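You operate a simulated robot arm through the tools that you are given. There is no shell and no other tool.

You are at the controls of a simulated two-armed robot. One attempt, no reset.

Task
Pull the plug marked LAMP and stand it in the plug rest.
Fine: the power strip is switched off first, and on again after. Leave the other plugs.

It is judged by the outcome, as a careful person would: the job done as asked, and still so three seconds after it is handed in. It fails if anything else is knocked over, pushed out of place, dropped, spilled or broken.

Robot
Two 6-joint arms with two-finger grippers on one trunk that stands fixed in place. Base frame: the origin is at the foot of the trunk, x ahead of it, y to its left, z up; the work surface is at about z = 730. Lengths are in mm, angles in degrees, forces in N, time in s.
The left shoulder is at [70, 148, 1143], the right one opposite. With the tool pointing down near the work surface each hand reaches from about 580 to 720 mm from the base axis, measured 20 degrees to its own side. Payload 2.45 kg a hand.
The TCP of each hand is the grasp point between the finger pads, 30 mm short of the fingertips. In the tool frame z runs along the fingers and y along their closing line. The gripper opens to 106 mm. The gripper's body begins 79 mm behind the TCP.
Orientation is that of the tool frame in the base frame, as [roll, pitch, yaw] about the fixed x, y, z axes, in that order (R = Rz(yaw) Ry(pitch) Rx(roll)). With the fingers straight down and closing along the base's y, the tool's x points along the base's -x, its y along +y and its z along -z.

Tools
- The arms move only by the tool nudge_tool. It takes "left_moves", "right_moves" or both (then of equal length, played together; a hand with none holds still); each is one flat list of numbers, 7 for each row, row after row: the shift along the tool's x, y, z in mm, then the turn, a rotation vector about the tool's x, y, z in degrees, then the gripper command, from -1 (shut) to 1 (fully open), values between in proportion. In form: [dx, dy, dz, ax, ay, az, hand, dx, dy, dz, ax, ay, az, hand, ...]. A call has 1 to 20 rows; each row is the pose to reach, as a shift and turn from the pose commanded when the call began, along the tool's axes at that moment. Rows are played at 5 a second. More than 50 mm and 8.6 degrees between two rows, or a gripper value outside its range, and nothing of the call is played. A pose out of reach is approached as far as the arm can. The call stops where the force on the tool passes 40 N (or 10 N more than at its start, if that is more) or the arm is blocked; 0.2 s more then pass. The fingers move at their own pace (about 72 mm/s each) and stop on an object; they squeeze with about 31 N. The grip force told is the motor's: it shows also when the fingers shut on nothing. Time passes only in rows, and 0.2 s behind the last, so rows that repeat a pose let the fingers close. It gives the time, the measured TCP pose, the force on the tool (base axes), the opening and the grip force at its end, in the units of the frame above (readings bear some noise), with the torque about the TCP (base axes, N m) and any sound that the robot's microphone picked up, and new pictures: "pictures" is both (left out), scene, wrist or none (wrist: the cameras of the hands that moved).
- Cameras (640 x 400 px; columns grow to the right, rows downward): "scene" is now at [122.8, 48.6, 1369.2]; the picture's right is [0.56, -0.83, 0.00], its down [-0.51, -0.34, -0.79] and it looks along [0.66, 0.44, -0.61] (base axes); focal length 312 px, centre (320, 200). "left" rides on the left gripper at [76, 2, -106] in its tool frame; the picture's right is [-0.02, 1.00, 0.00], its down [-0.78, -0.02, -0.62] and it looks along [-0.62, -0.01, 0.78] (tool axes); focal length 247 px, centre (320, 200). "right" rides on the right gripper at [76, -2, -106] in its tool frame; the picture's right is [0.02, 1.00, 0.00], its down [-0.78, 0.02, -0.62] and it looks along [-0.62, 0.01, 0.78] (tool axes); focal length 247 px, centre (320, 200). There is no depth. A picture from a camera that has moved, and an enlarged one, comes with that camera's place and axes in the base frame and with its lens.
- raise_lower(by): slides the trunk up (or, below 0, down) by that many mm; the arms and the scene camera ride with it, the base frame stays. It gives what a move gives, with no picture.
- aim_head(pan, tilt): turns the head with the scene camera to pan (to the left, within 86 degrees either way) and tilt (down, from -29 to 69), counted from straight ahead of the robot. It gives what a move gives, and a new picture of the scene camera.
- zoom(camera, box): a new picture of the part [left, top, right, bottom] of that camera's present view, enlarged. No time passes.
- job_done(): hands the job in; it is judged then, once.

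Places have to be worked out from the pictures, the camera data and where the tool is seen. Open the grippers and draw the arms clear of the work before you hand the job in, unless the task says otherwise.

The tools are called after ">>>" as a command line: name --argument value ..., lists and objects as JSON in quotes. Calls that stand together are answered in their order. nudge_tool: Moves the arms, as the interface text tells. Its arguments: {"type":"object","properties":{"left_moves":{"type":"array"},"right_moves":{"type":"array"},"pictures":{"type":"string","enum":["both","scene","wrist","none"]}},"required":[]} The other tools are called the same way: raise_lower (by) slides the trunk up or down; aim_head (pan, tilt) turns the head that bears the scene camera; zoom (camera, box) takes an enlarged picture of a part of a camera's view; job_done () hands the job in.

At the start:

```text
time_s: 0.0
left_eef_pos: [404.2, 461.5, 1073.6]
left_tcp_rot: [-180.0, 0.0, -180.0]
left_force: [-0.3, 0.6, 0.2]
left_ft_torque: [-0.03, -0.02, -0.01]
left_gripper_width: 106.0
left_grasp_force: 0.1
right_eef_pos: [602.2, 31.4, 1134.8]
right_tcp_rot: [-180.0, 0.0, 179.9]
right_force: [-0.6, -0.8, 0.7]
right_ft_torque: [0.02, 0.01, -0.03]
right_gripper_width: 106.3
right_grasp_force: 0.0
trunk travel left (down, up): [-616.0, 324.0]
head pan, tilt: [34.0, 37.5]
```

scene: 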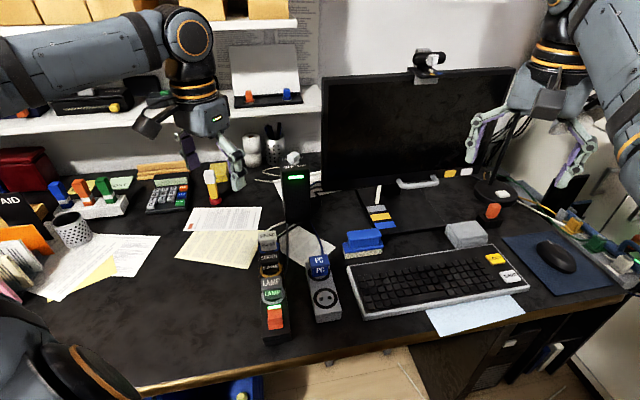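
right: 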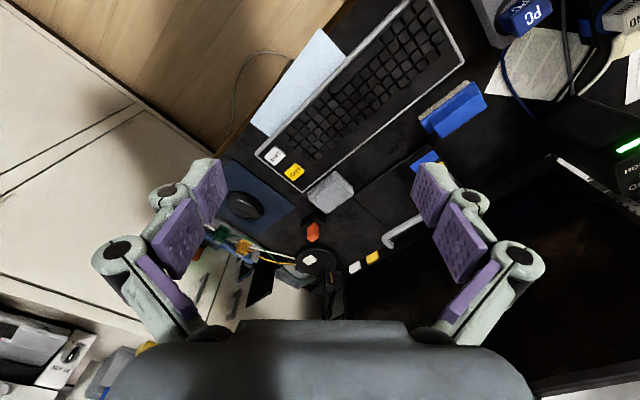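
left: 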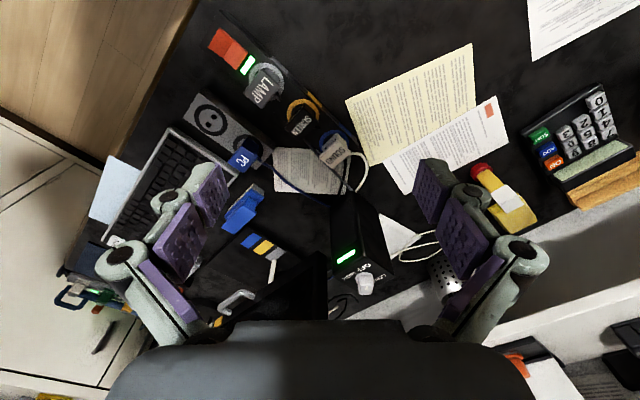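

The power strip with the LAMP, SCREEN and another plug stands near the desk's front edge, with its orange switch at the near end. I zoom in to read the labels and find the plug rest.

>>> zoom --camera "scene" --box '[220, 210, 380, 350]'

>>> zoom --camera "left" --box '[180, 0, 380, 200]'

>>> zoom --camera "scene" --box '[0, 130, 220, 300]'

>>> zoom --camera "scene" --box '[450, 130, 640, 290]'

```text
2.86 times, centred on (300, 280) of scene
camera zoom: at [122.8, 48.6, 1369.2], right [0.56, -0.83, 0.0], down [-0.51, -0.34, -0.79], along [0.66, 0.44, -0.61], focal length 890 px, centre (377, -29)
```

zoom: 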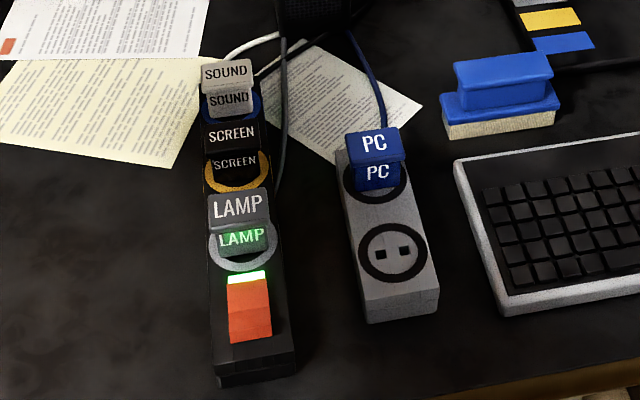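

```text
2.00 times, centred on (280, 100) of left
camera zoom: at [327.3, 463.1, 1179.6], right [0.02, 1.0, 0.0], down [0.78, -0.02, 0.62], along [0.62, -0.01, -0.78], focal length 494 px, centre (400, 400)
```

zoom: 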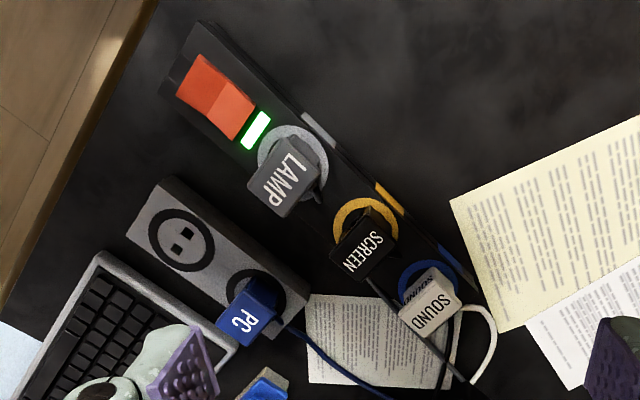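

```text
2.35 times, centred on (110, 215) of scene
camera zoom: at [122.8, 48.6, 1369.2], right [0.56, -0.83, 0.0], down [-0.51, -0.34, -0.79], along [0.66, 0.44, -0.61], focal length 733 px, centre (814, 165)
```

zoom: 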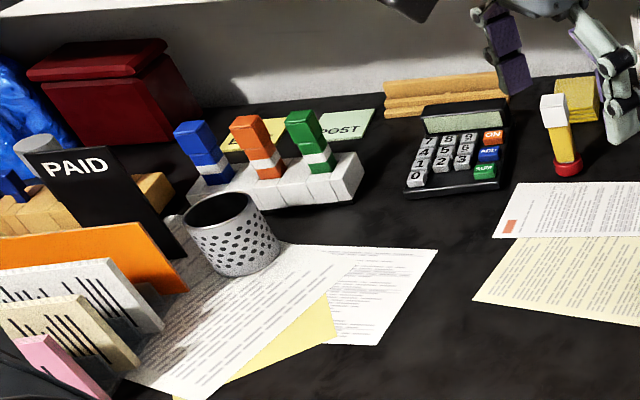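

```text
2.50 times, centred on (545, 210) of scene
camera zoom: at [122.8, 48.6, 1369.2], right [0.56, -0.83, 0.0], down [-0.51, -0.34, -0.79], along [0.66, 0.44, -0.61], focal length 779 px, centre (-242, 175)
```

zoom: 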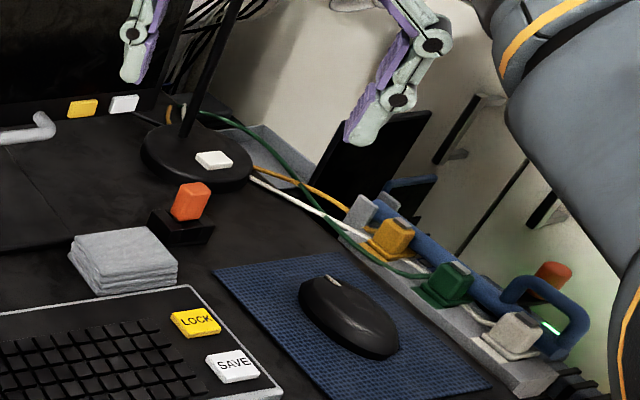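

The grey two-place block beside the strip holds the PC plug and an empty two-hole seat, which may be the plug rest. I look around for other candidates before deciding.

>>> aim_head --pan -10 --tilt 45

>>> aim_head --pan 20 --tilt 58

>>> aim_head --pan 70 --tilt 45

```text
time_s: 1.1
left_eef_pos: [402.5, 461.5, 1073.5]
left_tcp_rot: [179.9, 0.1, -180.0]
left_force: [0.1, -0.6, -0.3]
left_ft_torque: [-0.01, -0.01, 0.02]
left_gripper_width: 106.2
left_grasp_force: 0.1
right_eef_pos: [602.7, 30.9, 1133.5]
right_tcp_rot: [-180.0, 0.0, 179.9]
right_force: [-0.2, 0.7, -0.2]
right_ft_torque: [0.02, -0.01, 0.0]
right_gripper_width: 105.8
right_grasp_force: 0.1
trunk travel left (down, up): [-616.0, 324.0]
head pan, tilt: [-10.0, 45.0]
camera scene: at [131.1, -13.8, 1358.2], right [-0.17, -0.98, 0.0], down [-0.7, 0.12, -0.71], along [0.7, -0.12, -0.71], focal length 312 px, centre (320, 200)
```

scene: 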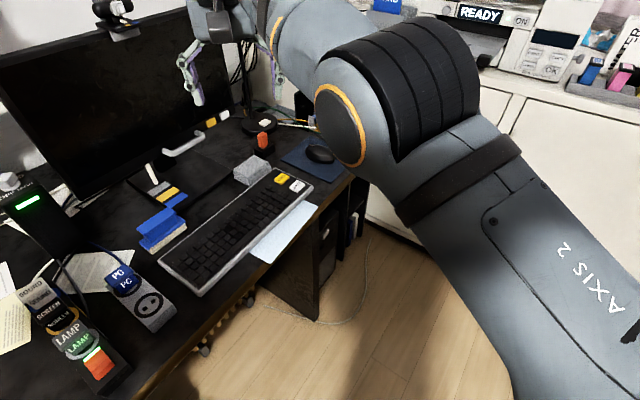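

```text
time_s: 2.1
left_eef_pos: [403.4, 463.5, 1074.4]
left_tcp_rot: [-179.9, 0.0, 179.9]
left_force: [1.0, 0.1, -0.3]
left_ft_torque: [-0.02, 0.05, 0.02]
left_gripper_width: 106.0
left_grasp_force: 0.0
right_eef_pos: [602.2, 30.9, 1133.8]
right_tcp_rot: [180.0, 0.0, 180.0]
right_force: [0.1, -0.5, 0.4]
right_ft_torque: [-0.02, -0.01, 0.01]
right_gripper_width: 106.2
right_grasp_force: 0.0
trunk travel left (down, up): [-616.0, 324.0]
head pan, tilt: [20.0, 58.0]
camera scene: at [115.7, 23.7, 1341.1], right [0.34, -0.94, 0.0], down [-0.8, -0.29, -0.53], along [0.5, 0.18, -0.85], focal length 312 px, centre (320, 200)
```

scene: 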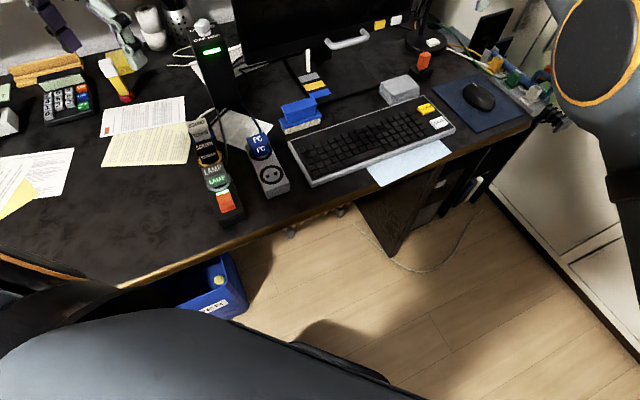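

```text
time_s: 3.2
left_eef_pos: [403.9, 461.4, 1074.3]
left_tcp_rot: [180.0, 0.0, 180.0]
left_force: [0.6, -0.7, -0.7]
left_ft_torque: [-0.02, 0.02, 0.01]
left_gripper_width: 106.2
left_grasp_force: 0.1
right_eef_pos: [602.4, 31.3, 1134.0]
right_tcp_rot: [179.9, 0.1, 180.0]
right_force: [-0.1, 0.1, -0.3]
right_ft_torque: [-0.01, -0.01, -0.02]
right_gripper_width: 105.9
right_grasp_force: 0.0
trunk travel left (down, up): [-616.0, 324.0]
head pan, tilt: [70.0, 45.0]
camera scene: at [78.9, 76.6, 1358.2], right [0.94, -0.34, 0.0], down [-0.24, -0.66, -0.71], along [0.24, 0.66, -0.71], focal length 312 px, centre (320, 200)
```

scene: 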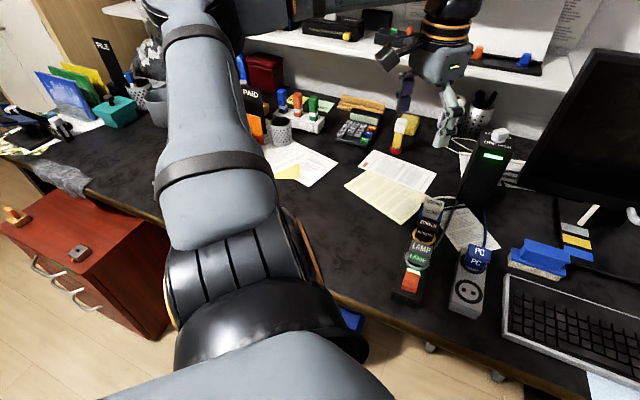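

The grey block with the PC plug parked and one empty seat looks like the plug rest. I estimate the LAMP plug at about (415, 376), the empty seat at about (477, 273), both blocks running along 45°. Before raising the trunk, I check the clearance around the arms at shelf height.

>>> aim_head --pan 45 --tilt 10

>>> aim_head --pan 0 --tilt 15

>>> aim_head --pan 40 --tilt 48

>>> zoom --camera "scene" --box '[230, 120, 390, 220]'

```text
time_s: 4.2
left_eef_pos: [403.5, 461.3, 1074.0]
left_tcp_rot: [180.0, 0.0, 179.9]
left_force: [-0.2, -0.7, -0.9]
left_ft_torque: [-0.03, -0.04, 0.01]
left_gripper_width: 106.3
left_grasp_force: 0.0
right_eef_pos: [602.0, 31.7, 1134.7]
right_tcp_rot: [-180.0, 0.1, 179.9]
right_force: [0.4, 0.2, 0.4]
right_ft_torque: [-0.01, 0.0, 0.01]
right_gripper_width: 105.8
right_grasp_force: 0.2
trunk travel left (down, up): [-616.0, 324.0]
head pan, tilt: [45.0, 10.0]
camera scene: at [116.7, 66.1, 1413.1], right [0.71, -0.71, 0.0], down [-0.12, -0.12, -0.98], along [0.7, 0.7, -0.17], focal length 312 px, centre (320, 200)
```

scene: 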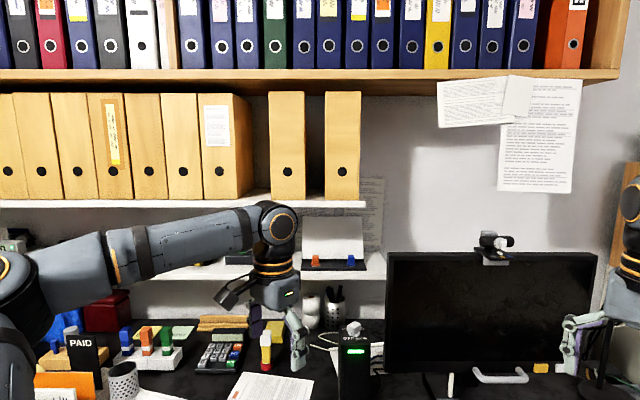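

```text
time_s: 5.4
left_eef_pos: [402.7, 461.9, 1073.8]
left_tcp_rot: [-179.9, 0.0, 180.0]
left_force: [0.3, 0.0, 0.3]
left_ft_torque: [-0.01, 0.0, -0.02]
left_gripper_width: 106.0
left_grasp_force: 0.0
right_eef_pos: [602.2, 31.7, 1133.9]
right_tcp_rot: [-180.0, 0.1, 180.0]
right_force: [-0.8, 0.1, 0.4]
right_ft_torque: [0.0, 0.01, -0.02]
right_gripper_width: 106.0
right_grasp_force: 0.0
trunk travel left (down, up): [-616.0, 324.0]
head pan, tilt: [0.0, 15.0]
camera scene: at [144.4, 0.4, 1405.0], right [0.0, -1.0, 0.0], down [-0.26, 0.0, -0.97], along [0.97, 0.0, -0.26], focal length 312 px, centre (320, 200)
```

scene: 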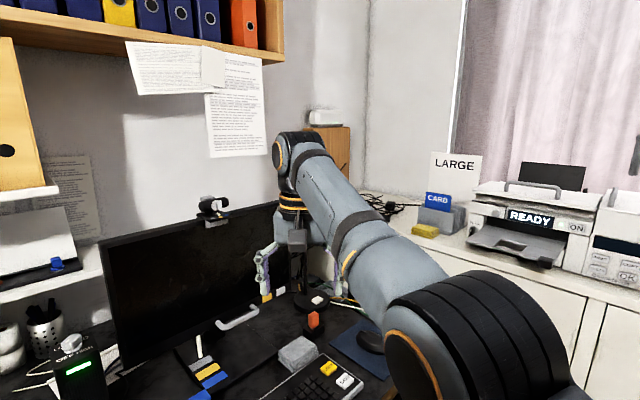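

```text
time_s: 6.4
left_eef_pos: [402.3, 461.5, 1072.7]
left_tcp_rot: [-179.9, 0.1, -179.9]
left_force: [-0.5, 1.0, 0.3]
left_ft_torque: [-0.02, -0.01, -0.01]
left_gripper_width: 105.7
left_grasp_force: 0.1
right_eef_pos: [601.8, 32.0, 1133.4]
right_tcp_rot: [-180.0, -0.1, 179.9]
right_force: [0.3, -0.9, -0.6]
right_ft_torque: [-0.01, 0.01, 0.0]
right_gripper_width: 105.8
right_grasp_force: 0.1
trunk travel left (down, up): [-616.0, 324.0]
head pan, tilt: [40.0, 48.0]
camera scene: at [111.4, 50.9, 1354.1], right [0.64, -0.77, 0.0], down [-0.57, -0.48, -0.67], along [0.51, 0.43, -0.74], focal length 312 px, centre (320, 200)
```

scene: 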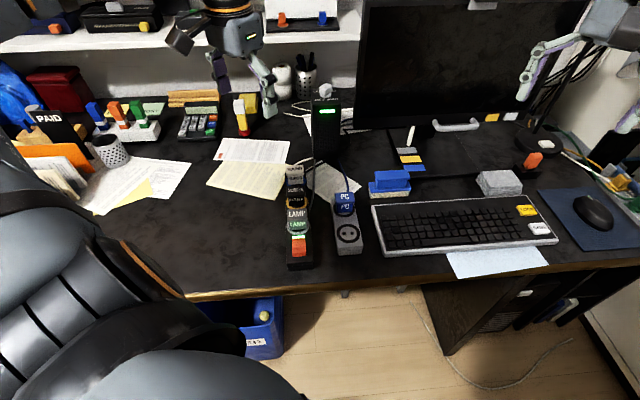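

```text
4.00 times, centred on (310, 170) of scene
camera zoom: at [111.4, 50.9, 1354.1], right [0.64, -0.77, 0.0], down [-0.57, -0.48, -0.67], along [0.51, 0.43, -0.74], focal length 1246 px, centre (360, 320)
```

zoom: 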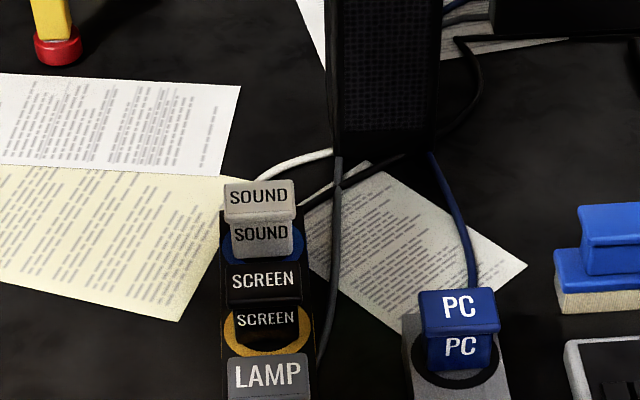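

Shelves are well behind the hands (about 340 mm of clearance), and nothing lies above the arms. I raise the trunk 200 mm so the left arm can reach the near strip with the tool pointing down.

>>> raise_lower --by 200

```text
time_s: 8.6
left_eef_pos: [403.3, 461.6, 1273.6]
left_tcp_rot: [179.9, 0.0, -180.0]
left_force: [-0.4, -0.1, 0.7]
left_ft_torque: [0.02, -0.02, 0.03]
left_gripper_width: 106.2
left_grasp_force: 0.0
right_eef_pos: [602.5, 31.0, 1333.3]
right_tcp_rot: [-180.0, 0.0, 179.9]
right_force: [-0.2, -0.7, 0.5]
right_ft_torque: [-0.01, 0.01, 0.01]
right_gripper_width: 106.1
right_grasp_force: 0.1
trunk travel left (down, up): [-816.0, 124.0]
head pan, tilt: [40.0, 48.0]
```

Trunk is up. Now I turn the left hand 45° so it closes across the strip and bring it above the LAMP plug at about z = 1050 for a close look.

>>> nudge_tool --left_moves '[0, -12, 28, 0, 0, -5.6, 1, 1, -25, 56, 0, 0, -11.2, 1, 1, -38, 84, 0, 0, -16.9, 1, 2, -50, 112, 0, 0, -22.5, 1, 2, -63, 140, 0, 0, -28.1, 1, 3, -76, 168, 0, 0, -33.8, 1, 3, -88, 196, 0, 0, -39.4, 1, 3, -101, 223, 0, 0, -45, 1]' --pictures "both"

```text
time_s: 10.4
left_eef_pos: [398.2, 358.8, 1051.3]
left_tcp_rot: [180.0, 0.0, -134.9]
left_force: [-0.1, -0.1, -0.3]
left_ft_torque: [0.02, 0.0, -0.04]
left_gripper_width: 105.8
left_grasp_force: 0.1
left hand out of reach, approached as far as the arm can: row 3
right_eef_pos: [602.7, 30.3, 1333.0]
right_tcp_rot: [179.9, -0.1, 179.8]
right_force: [0.8, -0.4, 0.0]
right_ft_torque: [-0.01, 0.04, -0.01]
right_gripper_width: 105.9
right_grasp_force: 0.0
trunk travel left (down, up): [-816.0, 124.0]
head pan, tilt: [40.0, 48.0]
camera scene: at [111.7, 50.5, 1554.1], right [0.64, -0.77, 0.0], down [-0.57, -0.48, -0.67], along [0.51, 0.43, -0.74], focal length 312 px, centre (320, 200)
camera left: at [343.7, 305.1, 1156.5], right [-0.69, 0.72, 0.0], down [0.56, 0.54, 0.62], along [0.45, 0.43, -0.78], focal length 247 px, centre (320, 200)
```

scene: 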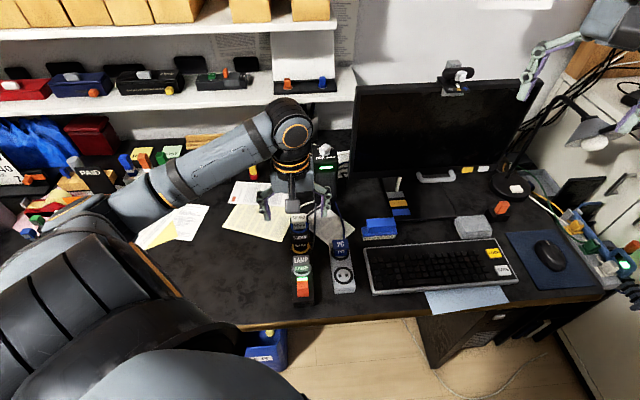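
left: 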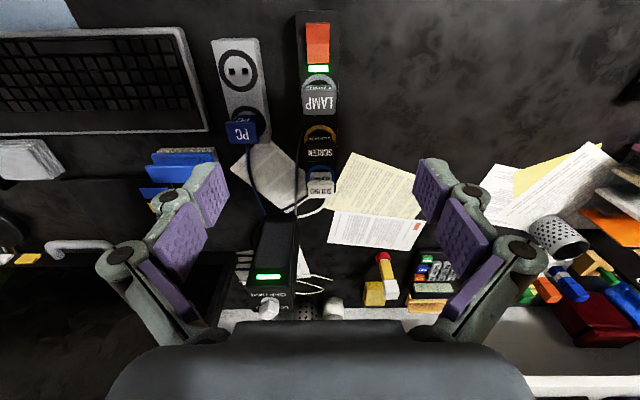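

The strip is now well aligned with the left hand's camera columns. I zoom in on the strip and the rest from the wrist camera.

>>> zoom --camera "left" --box '[200, 0, 360, 100]'

>>> zoom --camera "left" --box '[200, 80, 360, 220]'

>>> zoom --camera "scene" --box '[260, 200, 380, 310]'

```text
4.00 times, centred on (280, 50) of left
camera zoom: at [343.7, 305.1, 1156.5], right [-0.69, 0.72, 0.0], down [0.56, 0.54, 0.62], along [0.45, 0.43, -0.78], focal length 988 px, centre (480, 800)
```

zoom: 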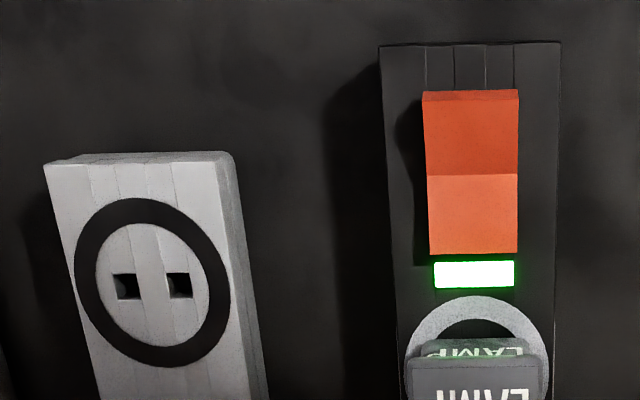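

```text
2.86 times, centred on (280, 150) of left
camera zoom: at [343.7, 305.1, 1156.5], right [-0.69, 0.72, 0.0], down [0.56, 0.54, 0.62], along [0.45, 0.43, -0.78], focal length 706 px, centre (434, 343)
```

zoom: 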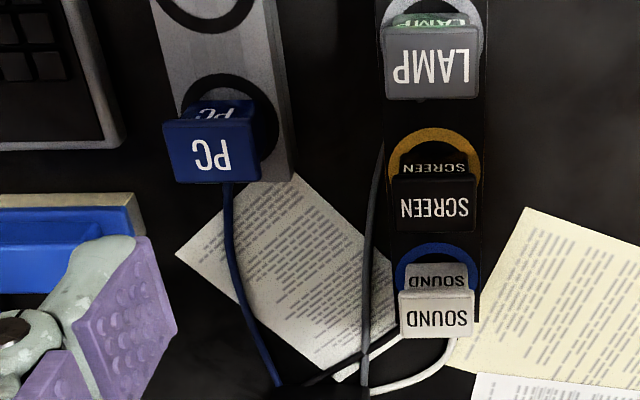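

```text
3.64 times, centred on (320, 255) of scene
camera zoom: at [111.7, 50.5, 1554.1], right [0.64, -0.77, 0.0], down [-0.57, -0.48, -0.67], along [0.51, 0.43, -0.74], focal length 1133 px, centre (320, 0)
```

zoom: 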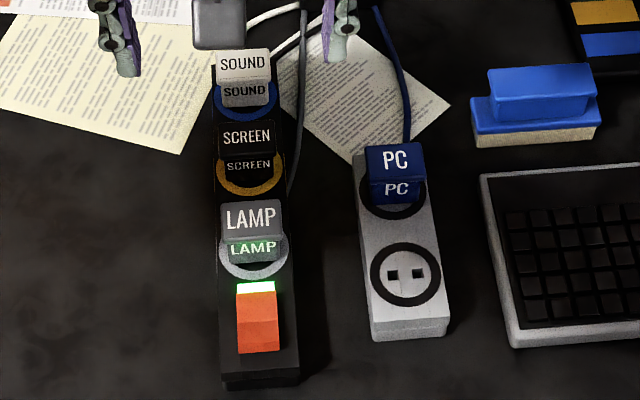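

The empty seat's two holes centre on about (478, 274, 767); the strip's top is about z = 769. I zoom closer on the rocker switch to see which half is pressed, and on the LAMP plug body.

>>> zoom --camera "scene" --box '[280, 260, 330, 310]'

>>> zoom --camera "left" --box '[285, 10, 345, 70]'

>>> zoom --camera "left" --box '[280, 60, 350, 130]'

>>> zoom --camera "scene" --box '[275, 230, 335, 280]'

```text
8.00 times, centred on (305, 285) of scene
camera zoom: at [111.7, 50.5, 1554.1], right [0.64, -0.77, 0.0], down [-0.57, -0.48, -0.67], along [0.51, 0.43, -0.74], focal length 2492 px, centre (440, -480)
```

zoom: 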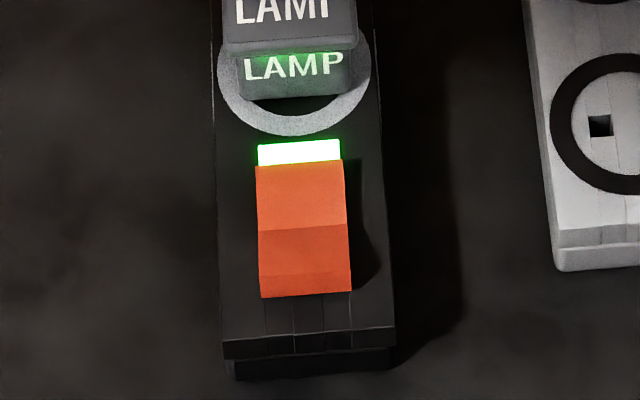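

```text
6.67 times, centred on (315, 40) of left
camera zoom: at [343.7, 305.1, 1156.5], right [-0.69, 0.72, 0.0], down [0.56, 0.54, 0.62], along [0.45, 0.43, -0.78], focal length 1646 px, centre (353, 1267)
```

zoom: 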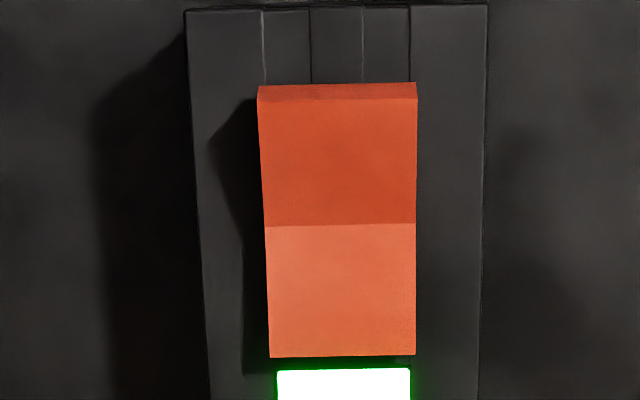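

```text
5.71 times, centred on (315, 95) of left
camera zoom: at [343.7, 305.1, 1156.5], right [-0.69, 0.72, 0.0], down [0.56, 0.54, 0.62], along [0.45, 0.43, -0.78], focal length 1411 px, centre (349, 800)
```

zoom: 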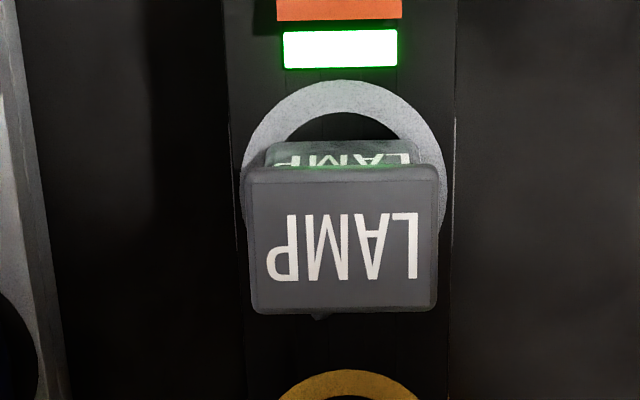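

```text
8.00 times, centred on (305, 255) of scene
camera zoom: at [111.7, 50.5, 1554.1], right [0.64, -0.77, 0.0], down [-0.57, -0.48, -0.67], along [0.51, 0.43, -0.74], focal length 2492 px, centre (440, -240)
```

zoom: 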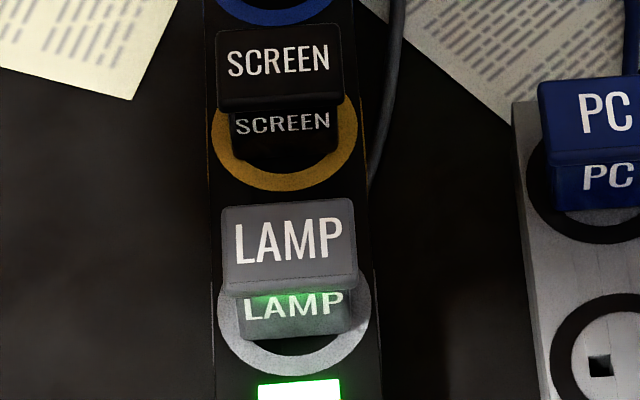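

The shadow shows the rocker's near-robot end raised and the LED end pressed, so pressing the near half should switch it off. I zoom tighter on the LAMP plug to get its cap and body heights.

>>> zoom --camera "left" --box '[300, 70, 340, 120]'

>>> zoom --camera "scene" --box '[288, 248, 318, 278]'

>>> zoom --camera "scene" --box '[320, 230, 360, 262]'

```text
8.00 times, centred on (320, 95) of left
camera zoom: at [343.7, 305.1, 1156.5], right [-0.69, 0.72, 0.0], down [0.56, 0.54, 0.62], along [0.45, 0.43, -0.78], focal length 1976 px, centre (320, 1040)
```

zoom: 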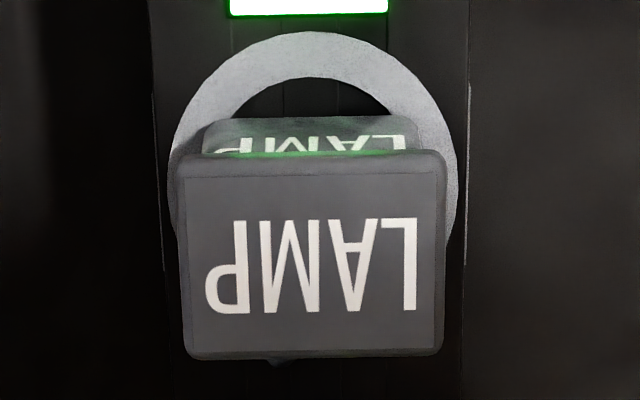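

```text
13.33 times, centred on (303, 263) of scene
camera zoom: at [111.7, 50.5, 1554.1], right [0.64, -0.77, 0.0], down [-0.57, -0.48, -0.67], along [0.51, 0.43, -0.74], focal length 4153 px, centre (547, -640)
```

zoom: 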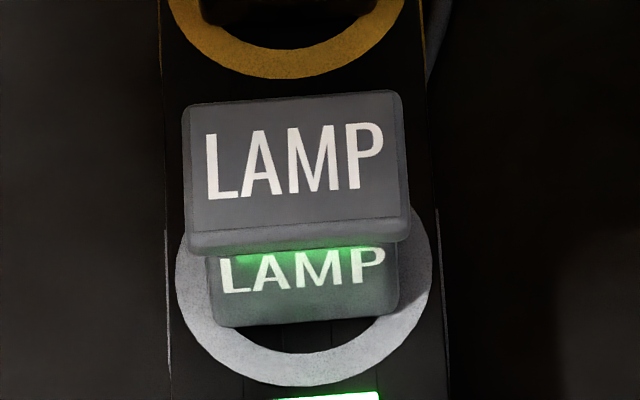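

```text
12.50 times, centred on (340, 246) of scene
camera zoom: at [111.7, 50.5, 1554.1], right [0.64, -0.77, 0.0], down [-0.57, -0.48, -0.67], along [0.51, 0.43, -0.74], focal length 3893 px, centre (70, -375)
```

zoom: 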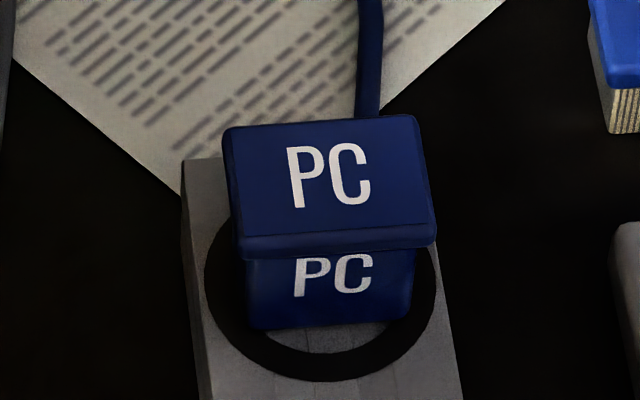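

I now have: cap top about z = 812 (45 × 31 mm), strip axis at p = (x−y)/√2 ≈ 29.5, LAMP at s = (x+y)/√2 ≈ 565, rocker from s ≈ 479 (raised, z ≈ 781) to 523. I bring the left hand, closed, to a point above the rocker's near half at z ≈ 850.

>>> nudge_tool --left_moves '[10, 0, 40, 0, 0, 0, -1, 20, -1, 80, 0, 0, 0, -1, 30, -1, 120, 0, 0, 0, -1, 40, -1.5, 160, 0, 0, 0, -1, 50, -1.5, 190, 0, 0, 0, -1, 50, -1.5, 190, 0, 0, 0, -1, 50, -1.5, 190, 0, 0, 0, -1]' --pictures "both"

```text
time_s: 12.0
left_eef_pos: [363.5, 324.5, 858.7]
left_tcp_rot: [-179.9, 0.1, -135.0]
left_force: [-0.9, 0.9, -0.9]
left_ft_torque: [0.01, 0.02, -0.03]
left_gripper_width: 0.0
left_grasp_force: 28.4
right_eef_pos: [600.7, 31.9, 1334.7]
right_tcp_rot: [-179.9, 0.0, 179.9]
right_force: [0.3, 0.3, 0.9]
right_ft_torque: [0.01, -0.01, -0.02]
right_gripper_width: 106.1
right_grasp_force: 0.1
trunk travel left (down, up): [-816.0, 124.0]
head pan, tilt: [40.0, 48.0]
camera scene: at [111.3, 51.1, 1554.0], right [0.64, -0.77, 0.0], down [-0.57, -0.48, -0.67], along [0.51, 0.43, -0.74], focal length 312 px, centre (320, 200)
camera left: at [309.0, 271.9, 964.6], right [-0.69, 0.72, 0.0], down [0.57, 0.54, 0.62], along [0.45, 0.43, -0.78], focal length 247 px, centre (320, 200)
```

scene: 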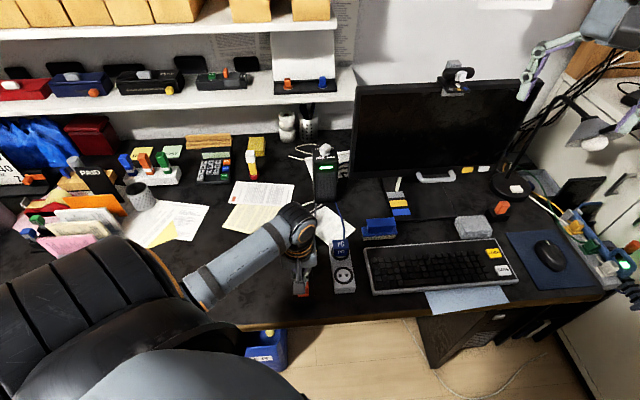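
left: 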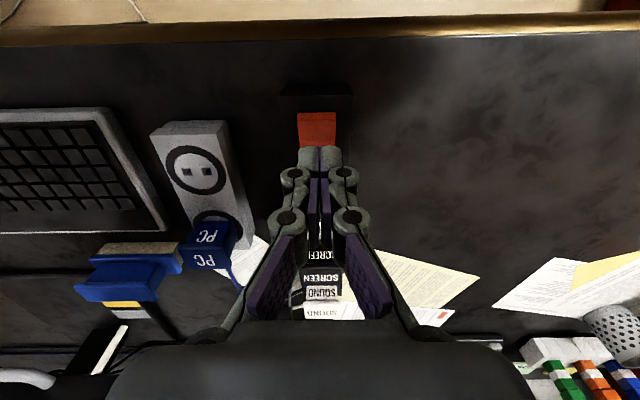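

Fingers are closed and hanging over the rocker. I zoom the wrist view to check the lateral and lengthwise alignment before pressing.

>>> zoom --camera "left" --box '[270, 80, 370, 180]'

>>> zoom --camera "scene" --box '[270, 240, 370, 310]'

```text
4.00 times, centred on (320, 130) of left
camera zoom: at [309.0, 271.9, 964.6], right [-0.69, 0.72, 0.0], down [0.57, 0.54, 0.62], along [0.45, 0.43, -0.78], focal length 988 px, centre (320, 480)
```

zoom: 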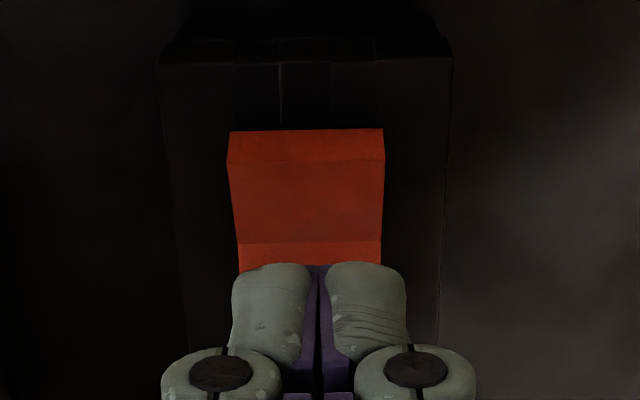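

```text
5.71 times, centred on (320, 275) of scene
camera zoom: at [111.3, 51.1, 1554.0], right [0.64, -0.77, 0.0], down [-0.57, -0.48, -0.67], along [0.51, 0.43, -0.74], focal length 1780 px, centre (320, -229)
```

zoom: 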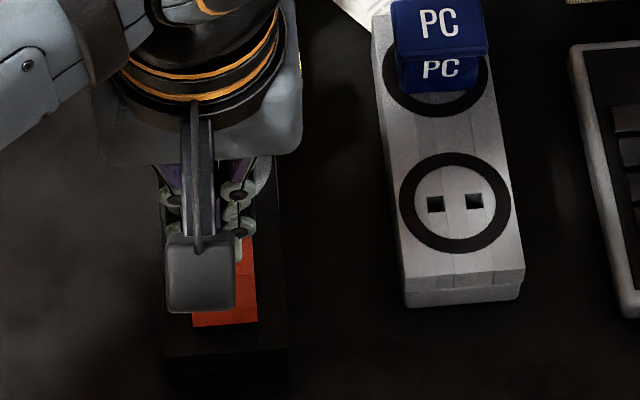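

Alignment is good: the rocker's near edge is at s ≈ 480, p ≈ 29.4, with the fingers at s ≈ 486, p ≈ 28. I shift 1.5 mm sideways and press down slowly on the near half, watching the force and listening for the click.

>>> nudge_tool --left_moves '[0, -1.5, 20, 0, 0, 0, -1, 0, -1.5, 38, 0, 0, 0, -1, 0, -1.5, 43, 0, 0, 0, -1, 0, -1.5, 46, 0, 0, 0, -1, 0, -1.5, 48, 0, 0, 0, -1, 0, -1.5, 50, 0, 0, 0, -1, 0, -1.5, 52, 0, 0, 0, -1, 0, -1.5, 54, 0, 0, 0, -1]' --pictures "both"

```text
time_s: 13.8
left_eef_pos: [367.8, 322.3, 806.9]
left_tcp_rot: [180.0, -0.1, -135.0]
left_force: [0.4, -0.3, 0.2]
left_ft_torque: [0.01, 0.0, -0.01]
left_gripper_width: 0.0
left_grasp_force: 28.8
right_eef_pos: [603.1, 30.9, 1334.2]
right_tcp_rot: [179.9, 0.0, 179.9]
right_force: [-0.6, -0.6, 0.1]
right_ft_torque: [0.01, 0.01, 0.0]
right_gripper_width: 106.0
right_grasp_force: 0.0
trunk travel left (down, up): [-816.0, 124.0]
head pan, tilt: [40.0, 48.0]
camera scene: at [111.5, 51.0, 1554.0], right [0.64, -0.77, 0.0], down [-0.57, -0.48, -0.67], along [0.51, 0.43, -0.74], focal length 312 px, centre (320, 200)
camera left: at [312.0, 269.9, 912.6], right [-0.69, 0.72, 0.0], down [0.57, 0.54, 0.62], along [0.45, 0.43, -0.78], focal length 247 px, centre (320, 200)
```

scene: 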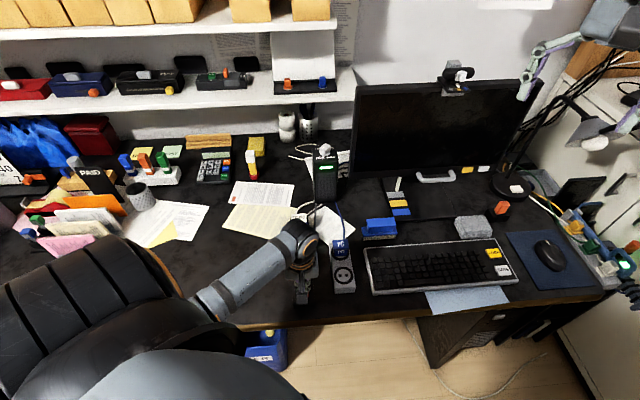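
left: 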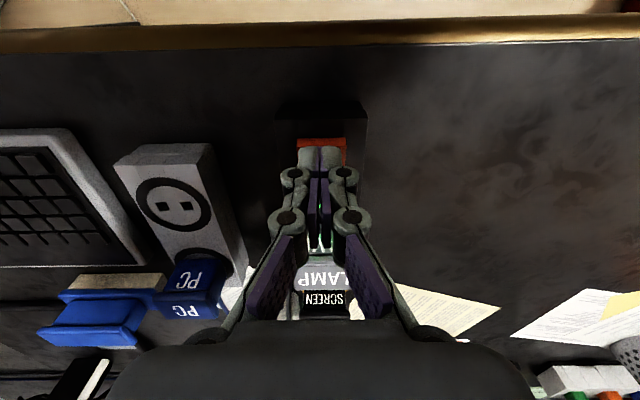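

No contact force yet with fingertips at about z = 777. I look closer before pressing on.

>>> zoom --camera "left" --box '[270, 90, 370, 170]'

>>> zoom --camera "scene" --box '[275, 240, 365, 310]'

```text
5.00 times, centred on (320, 130) of left
camera zoom: at [312.0, 269.9, 912.6], right [-0.69, 0.72, 0.0], down [0.57, 0.54, 0.62], along [0.45, 0.43, -0.78], focal length 1235 px, centre (320, 550)
```

zoom: 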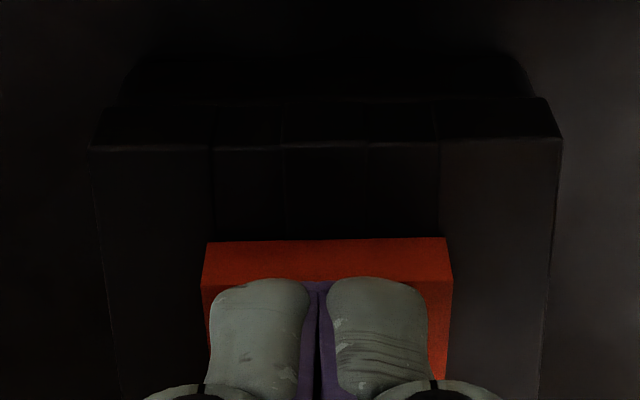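

```text
5.71 times, centred on (320, 275) of scene
camera zoom: at [111.5, 51.0, 1554.0], right [0.64, -0.77, 0.0], down [-0.57, -0.48, -0.67], along [0.51, 0.43, -0.74], focal length 1780 px, centre (320, -229)
```

zoom: 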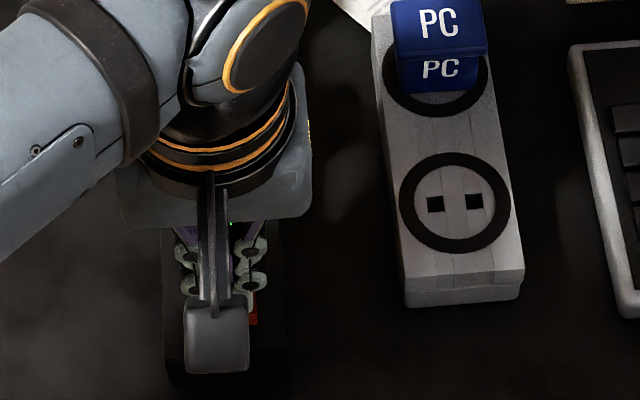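

The rocker's near edge now appears lower (about z 775), so it may already have rocked over. I lift the hand and check the LED and the rocker.

>>> nudge_tool --left_moves '[0, 0, -25, 0, 0, 0, -1, 0, 0, -60, 0, 0, 0, -1, 30, 0, -100, 0, 0, 0, -1, 50, 0, -130, 0, 0, 0, -1]' --pictures "both"

>>> zoom --camera "left" --box '[260, 40, 380, 160]'

```text
time_s: 14.8
left_eef_pos: [328.4, 286.0, 935.9]
left_tcp_rot: [-179.9, 0.0, -135.0]
left_force: [-0.2, -0.3, 0.4]
left_ft_torque: [0.0, 0.01, 0.03]
left_gripper_width: 0.0
left_grasp_force: 28.2
right_eef_pos: [602.5, 31.8, 1334.3]
right_tcp_rot: [179.9, 0.0, 179.9]
right_force: [0.3, -0.2, 0.0]
right_ft_torque: [0.01, 0.01, -0.02]
right_gripper_width: 106.0
right_grasp_force: 0.2
trunk travel left (down, up): [-816.0, 124.0]
head pan, tilt: [40.0, 48.0]
camera scene: at [110.4, 50.2, 1554.1], right [0.64, -0.77, 0.0], down [-0.57, -0.48, -0.67], along [0.51, 0.43, -0.74], focal length 312 px, centre (320, 200)
camera left: at [274.1, 232.1, 1041.7], right [-0.69, 0.72, 0.0], down [0.57, 0.54, 0.62], along [0.45, 0.43, -0.78], focal length 247 px, centre (320, 200)
```

scene: 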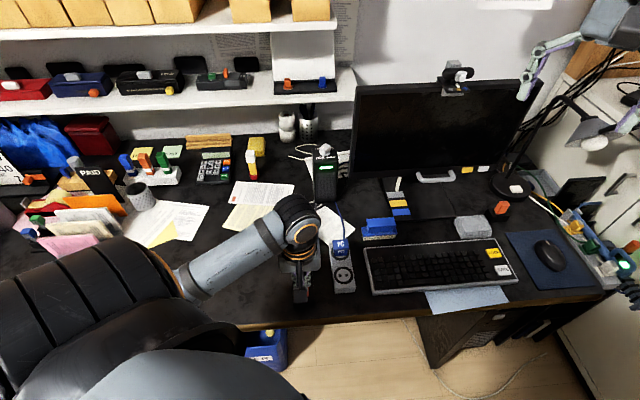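
left: 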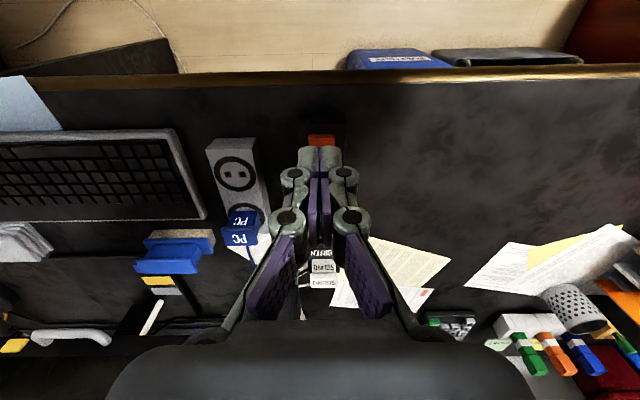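

```text
3.33 times, centred on (320, 100) of left
camera zoom: at [274.1, 232.1, 1041.7], right [-0.69, 0.72, 0.0], down [0.57, 0.54, 0.62], along [0.45, 0.43, -0.78], focal length 823 px, centre (320, 533)
```

zoom: 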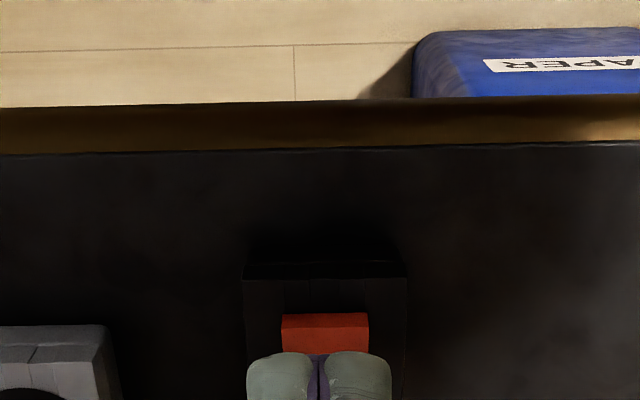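

The fingers hide the view from here. I move the hand forward and up so the wrist camera looks straight down on the rocker and LED.

>>> nudge_tool --left_moves '[-30, 0, -25, 0, 0, 0, -1, -65, 0, -50, 0, 0, 0, -1, -100, 0, -75, 0, 0, 0, 0, -125, 0, -90, 0, 0, 0, 0]' --pictures "both"

>>> zoom --camera "left" --box '[260, 0, 380, 100]'

>>> zoom --camera "scene" --box '[280, 250, 340, 310]'

```text
time_s: 15.8
left_eef_pos: [419.1, 377.0, 1027.6]
left_tcp_rot: [179.9, 0.0, -135.0]
left_force: [-0.4, -0.5, -1.0]
left_ft_torque: [0.0, -0.02, 0.01]
left_gripper_width: 53.0
left_grasp_force: 0.0
right_eef_pos: [603.3, 31.7, 1333.4]
right_tcp_rot: [180.0, 0.0, 179.9]
right_force: [-0.1, -0.1, 0.3]
right_ft_torque: [-0.01, 0.02, 0.02]
right_gripper_width: 105.7
right_grasp_force: 0.1
trunk travel left (down, up): [-816.0, 124.0]
head pan, tilt: [40.0, 48.0]
camera scene: at [112.1, 51.6, 1553.9], right [0.64, -0.77, 0.0], down [-0.57, -0.48, -0.67], along [0.51, 0.43, -0.74], focal length 312 px, centre (320, 200)
camera left: at [364.4, 323.3, 1132.4], right [-0.69, 0.72, 0.0], down [0.57, 0.54, 0.62], along [0.45, 0.43, -0.78], focal length 247 px, centre (320, 200)
```

scene: 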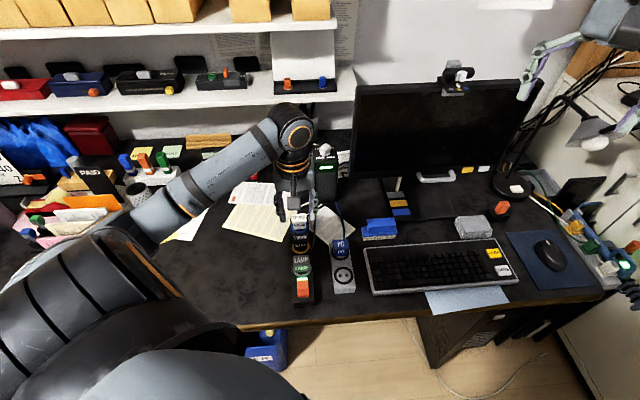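
left: 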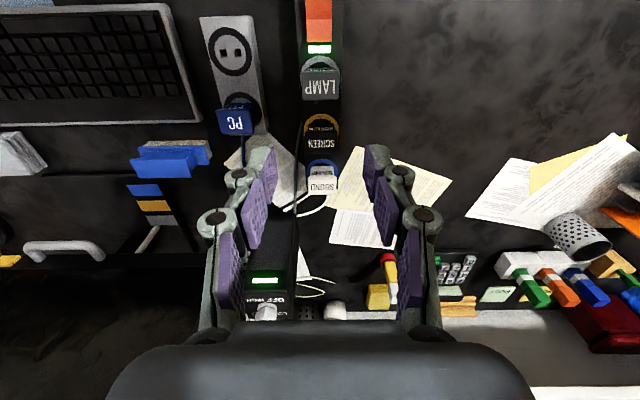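

```text
4.00 times, centred on (320, 50) of left
camera zoom: at [364.4, 323.3, 1132.4], right [-0.69, 0.72, 0.0], down [0.57, 0.54, 0.62], along [0.45, 0.43, -0.78], focal length 988 px, centre (320, 800)
```

zoom: 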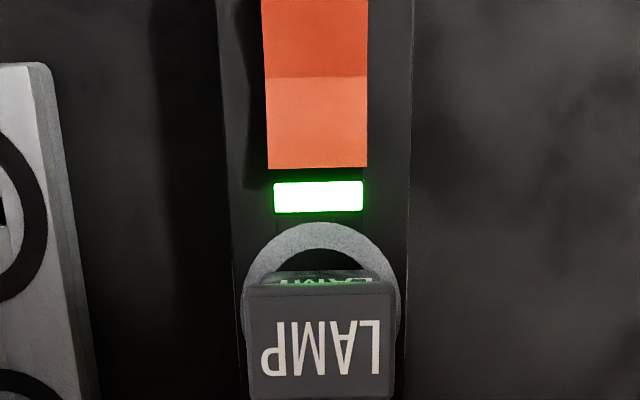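

```text
6.67 times, centred on (310, 280) of scene
camera zoom: at [112.1, 51.6, 1553.9], right [0.64, -0.77, 0.0], down [-0.57, -0.48, -0.67], along [0.51, 0.43, -0.74], focal length 2076 px, centre (387, -333)
```

zoom: 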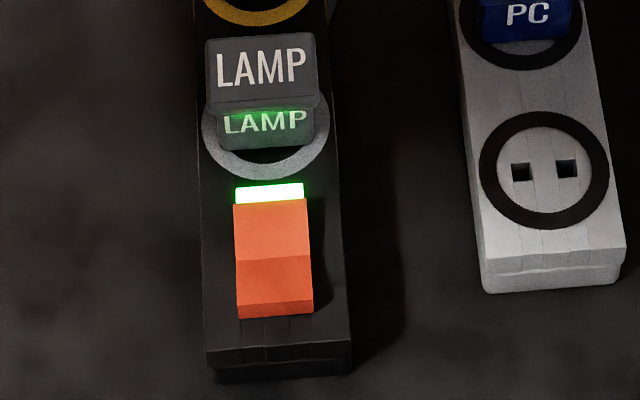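

The LED is still lit and the rocker unmoved, so the press stopped just short. I go back over the near half and press deeper in 1 mm steps.

>>> nudge_tool --left_moves '[20, 0.4, 45, 0, 0, 0, -1, 50, 0.8, 90, 0, 0, 0, -1, 77, 0.8, 135, 0, 0, 0, -1, 77, 0.8, 180, 0, 0, 0, -1, 77, 0.8, 205, 0, 0, 0, -1, 77, 0.8, 216, 0, 0, 0, -1, 77, 0.8, 219, 0, 0, 0, -1, 77, 0.8, 221, 0, 0, 0, -1, 77, 0.8, 222, 0, 0, 0, -1, 77, 0.8, 223, 0, 0, 0, -1, 77, 0.8, 224, 0, 0, 0, -1, 77, 0.8, 225, 0, 0, 0, -1]' --pictures "wrist"

>>> zoom --camera "left" --box '[270, 90, 370, 170]'

```text
refused: row 2 steps farther than a row can; nothing moved
```

```text
5.00 times, centred on (320, 130) of left
camera zoom: at [364.4, 323.3, 1132.4], right [-0.69, 0.72, 0.0], down [0.57, 0.54, 0.62], along [0.45, 0.43, -0.78], focal length 1235 px, centre (320, 550)
```

zoom: 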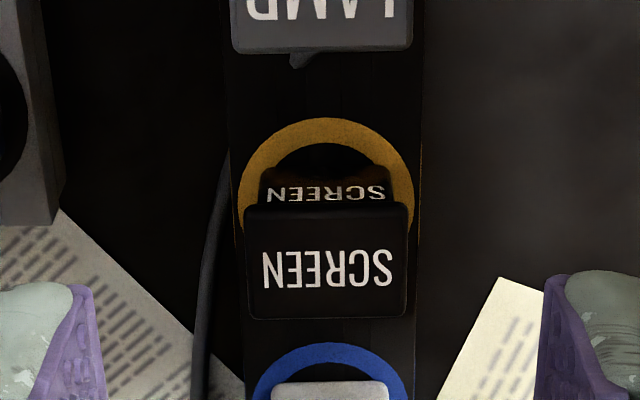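

The call was refused for an over-long step; nothing moved. I repeat it with smaller steps.

>>> nudge_tool --left_moves '[20, 0.4, 40, 0, 0, 0, -1, 40, 0.8, 80, 0, 0, 0, -1, 60, 0.8, 120, 0, 0, 0, -1, 77, 0.8, 160, 0, 0, 0, -1, 77, 0.8, 195, 0, 0, 0, -1, 77, 0.8, 212, 0, 0, 0, -1, 77, 0.8, 218, 0, 0, 0, -1, 77, 0.8, 221, 0, 0, 0, -1, 77, 0.8, 222, 0, 0, 0, -1, 77, 0.8, 223, 0, 0, 0, -1, 77, 0.8, 224, 0, 0, 0, -1, 77, 0.8, 225, 0, 0, 0, -1]' --pictures "wrist"

>>> zoom --camera "left" --box '[270, 90, 370, 170]'

```text
time_s: 18.4
left_eef_pos: [363.8, 322.0, 802.4]
left_tcp_rot: [180.0, 0.3, -135.1]
left_force: [-2.1, 2.4, 16.2]
left_ft_torque: [-0.02, 0.15, 0.03]
left_gripper_width: 6.1
left_grasp_force: 28.1
right_eef_pos: [601.2, 31.3, 1335.5]
right_tcp_rot: [179.9, 0.1, 179.9]
right_force: [-0.6, -0.1, 0.3]
right_ft_torque: [-0.02, -0.02, -0.01]
right_gripper_width: 106.0
right_grasp_force: 0.1
trunk travel left (down, up): [-816.0, 124.0]
head pan, tilt: [40.0, 48.0]
camera left: at [308.8, 268.6, 908.3], right [-0.69, 0.72, 0.0], down [0.56, 0.54, 0.62], along [0.45, 0.43, -0.78], focal length 247 px, centre (320, 200)
```

left: 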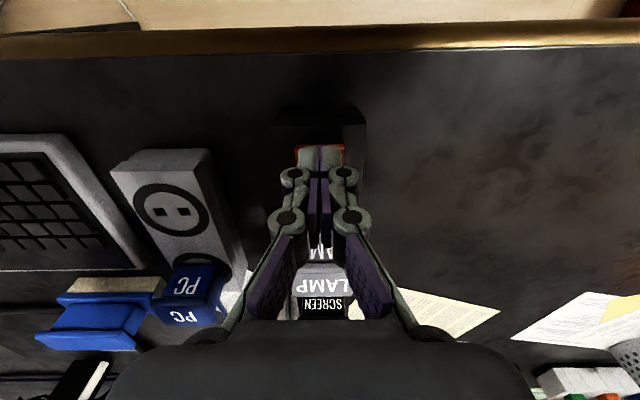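

```text
5.00 times, centred on (320, 130) of left
camera zoom: at [308.8, 268.6, 908.3], right [-0.69, 0.72, 0.0], down [0.56, 0.54, 0.62], along [0.45, 0.43, -0.78], focal length 1235 px, centre (320, 550)
```

zoom: 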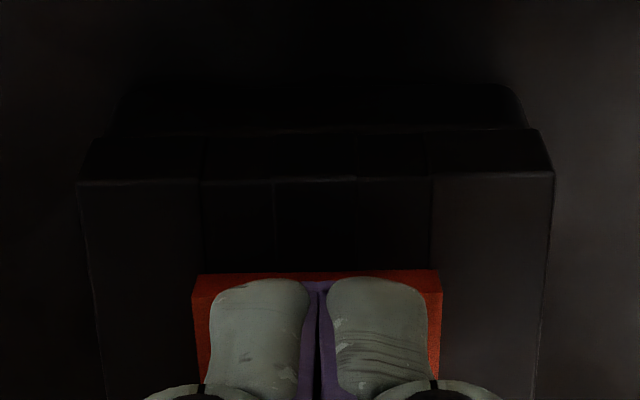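

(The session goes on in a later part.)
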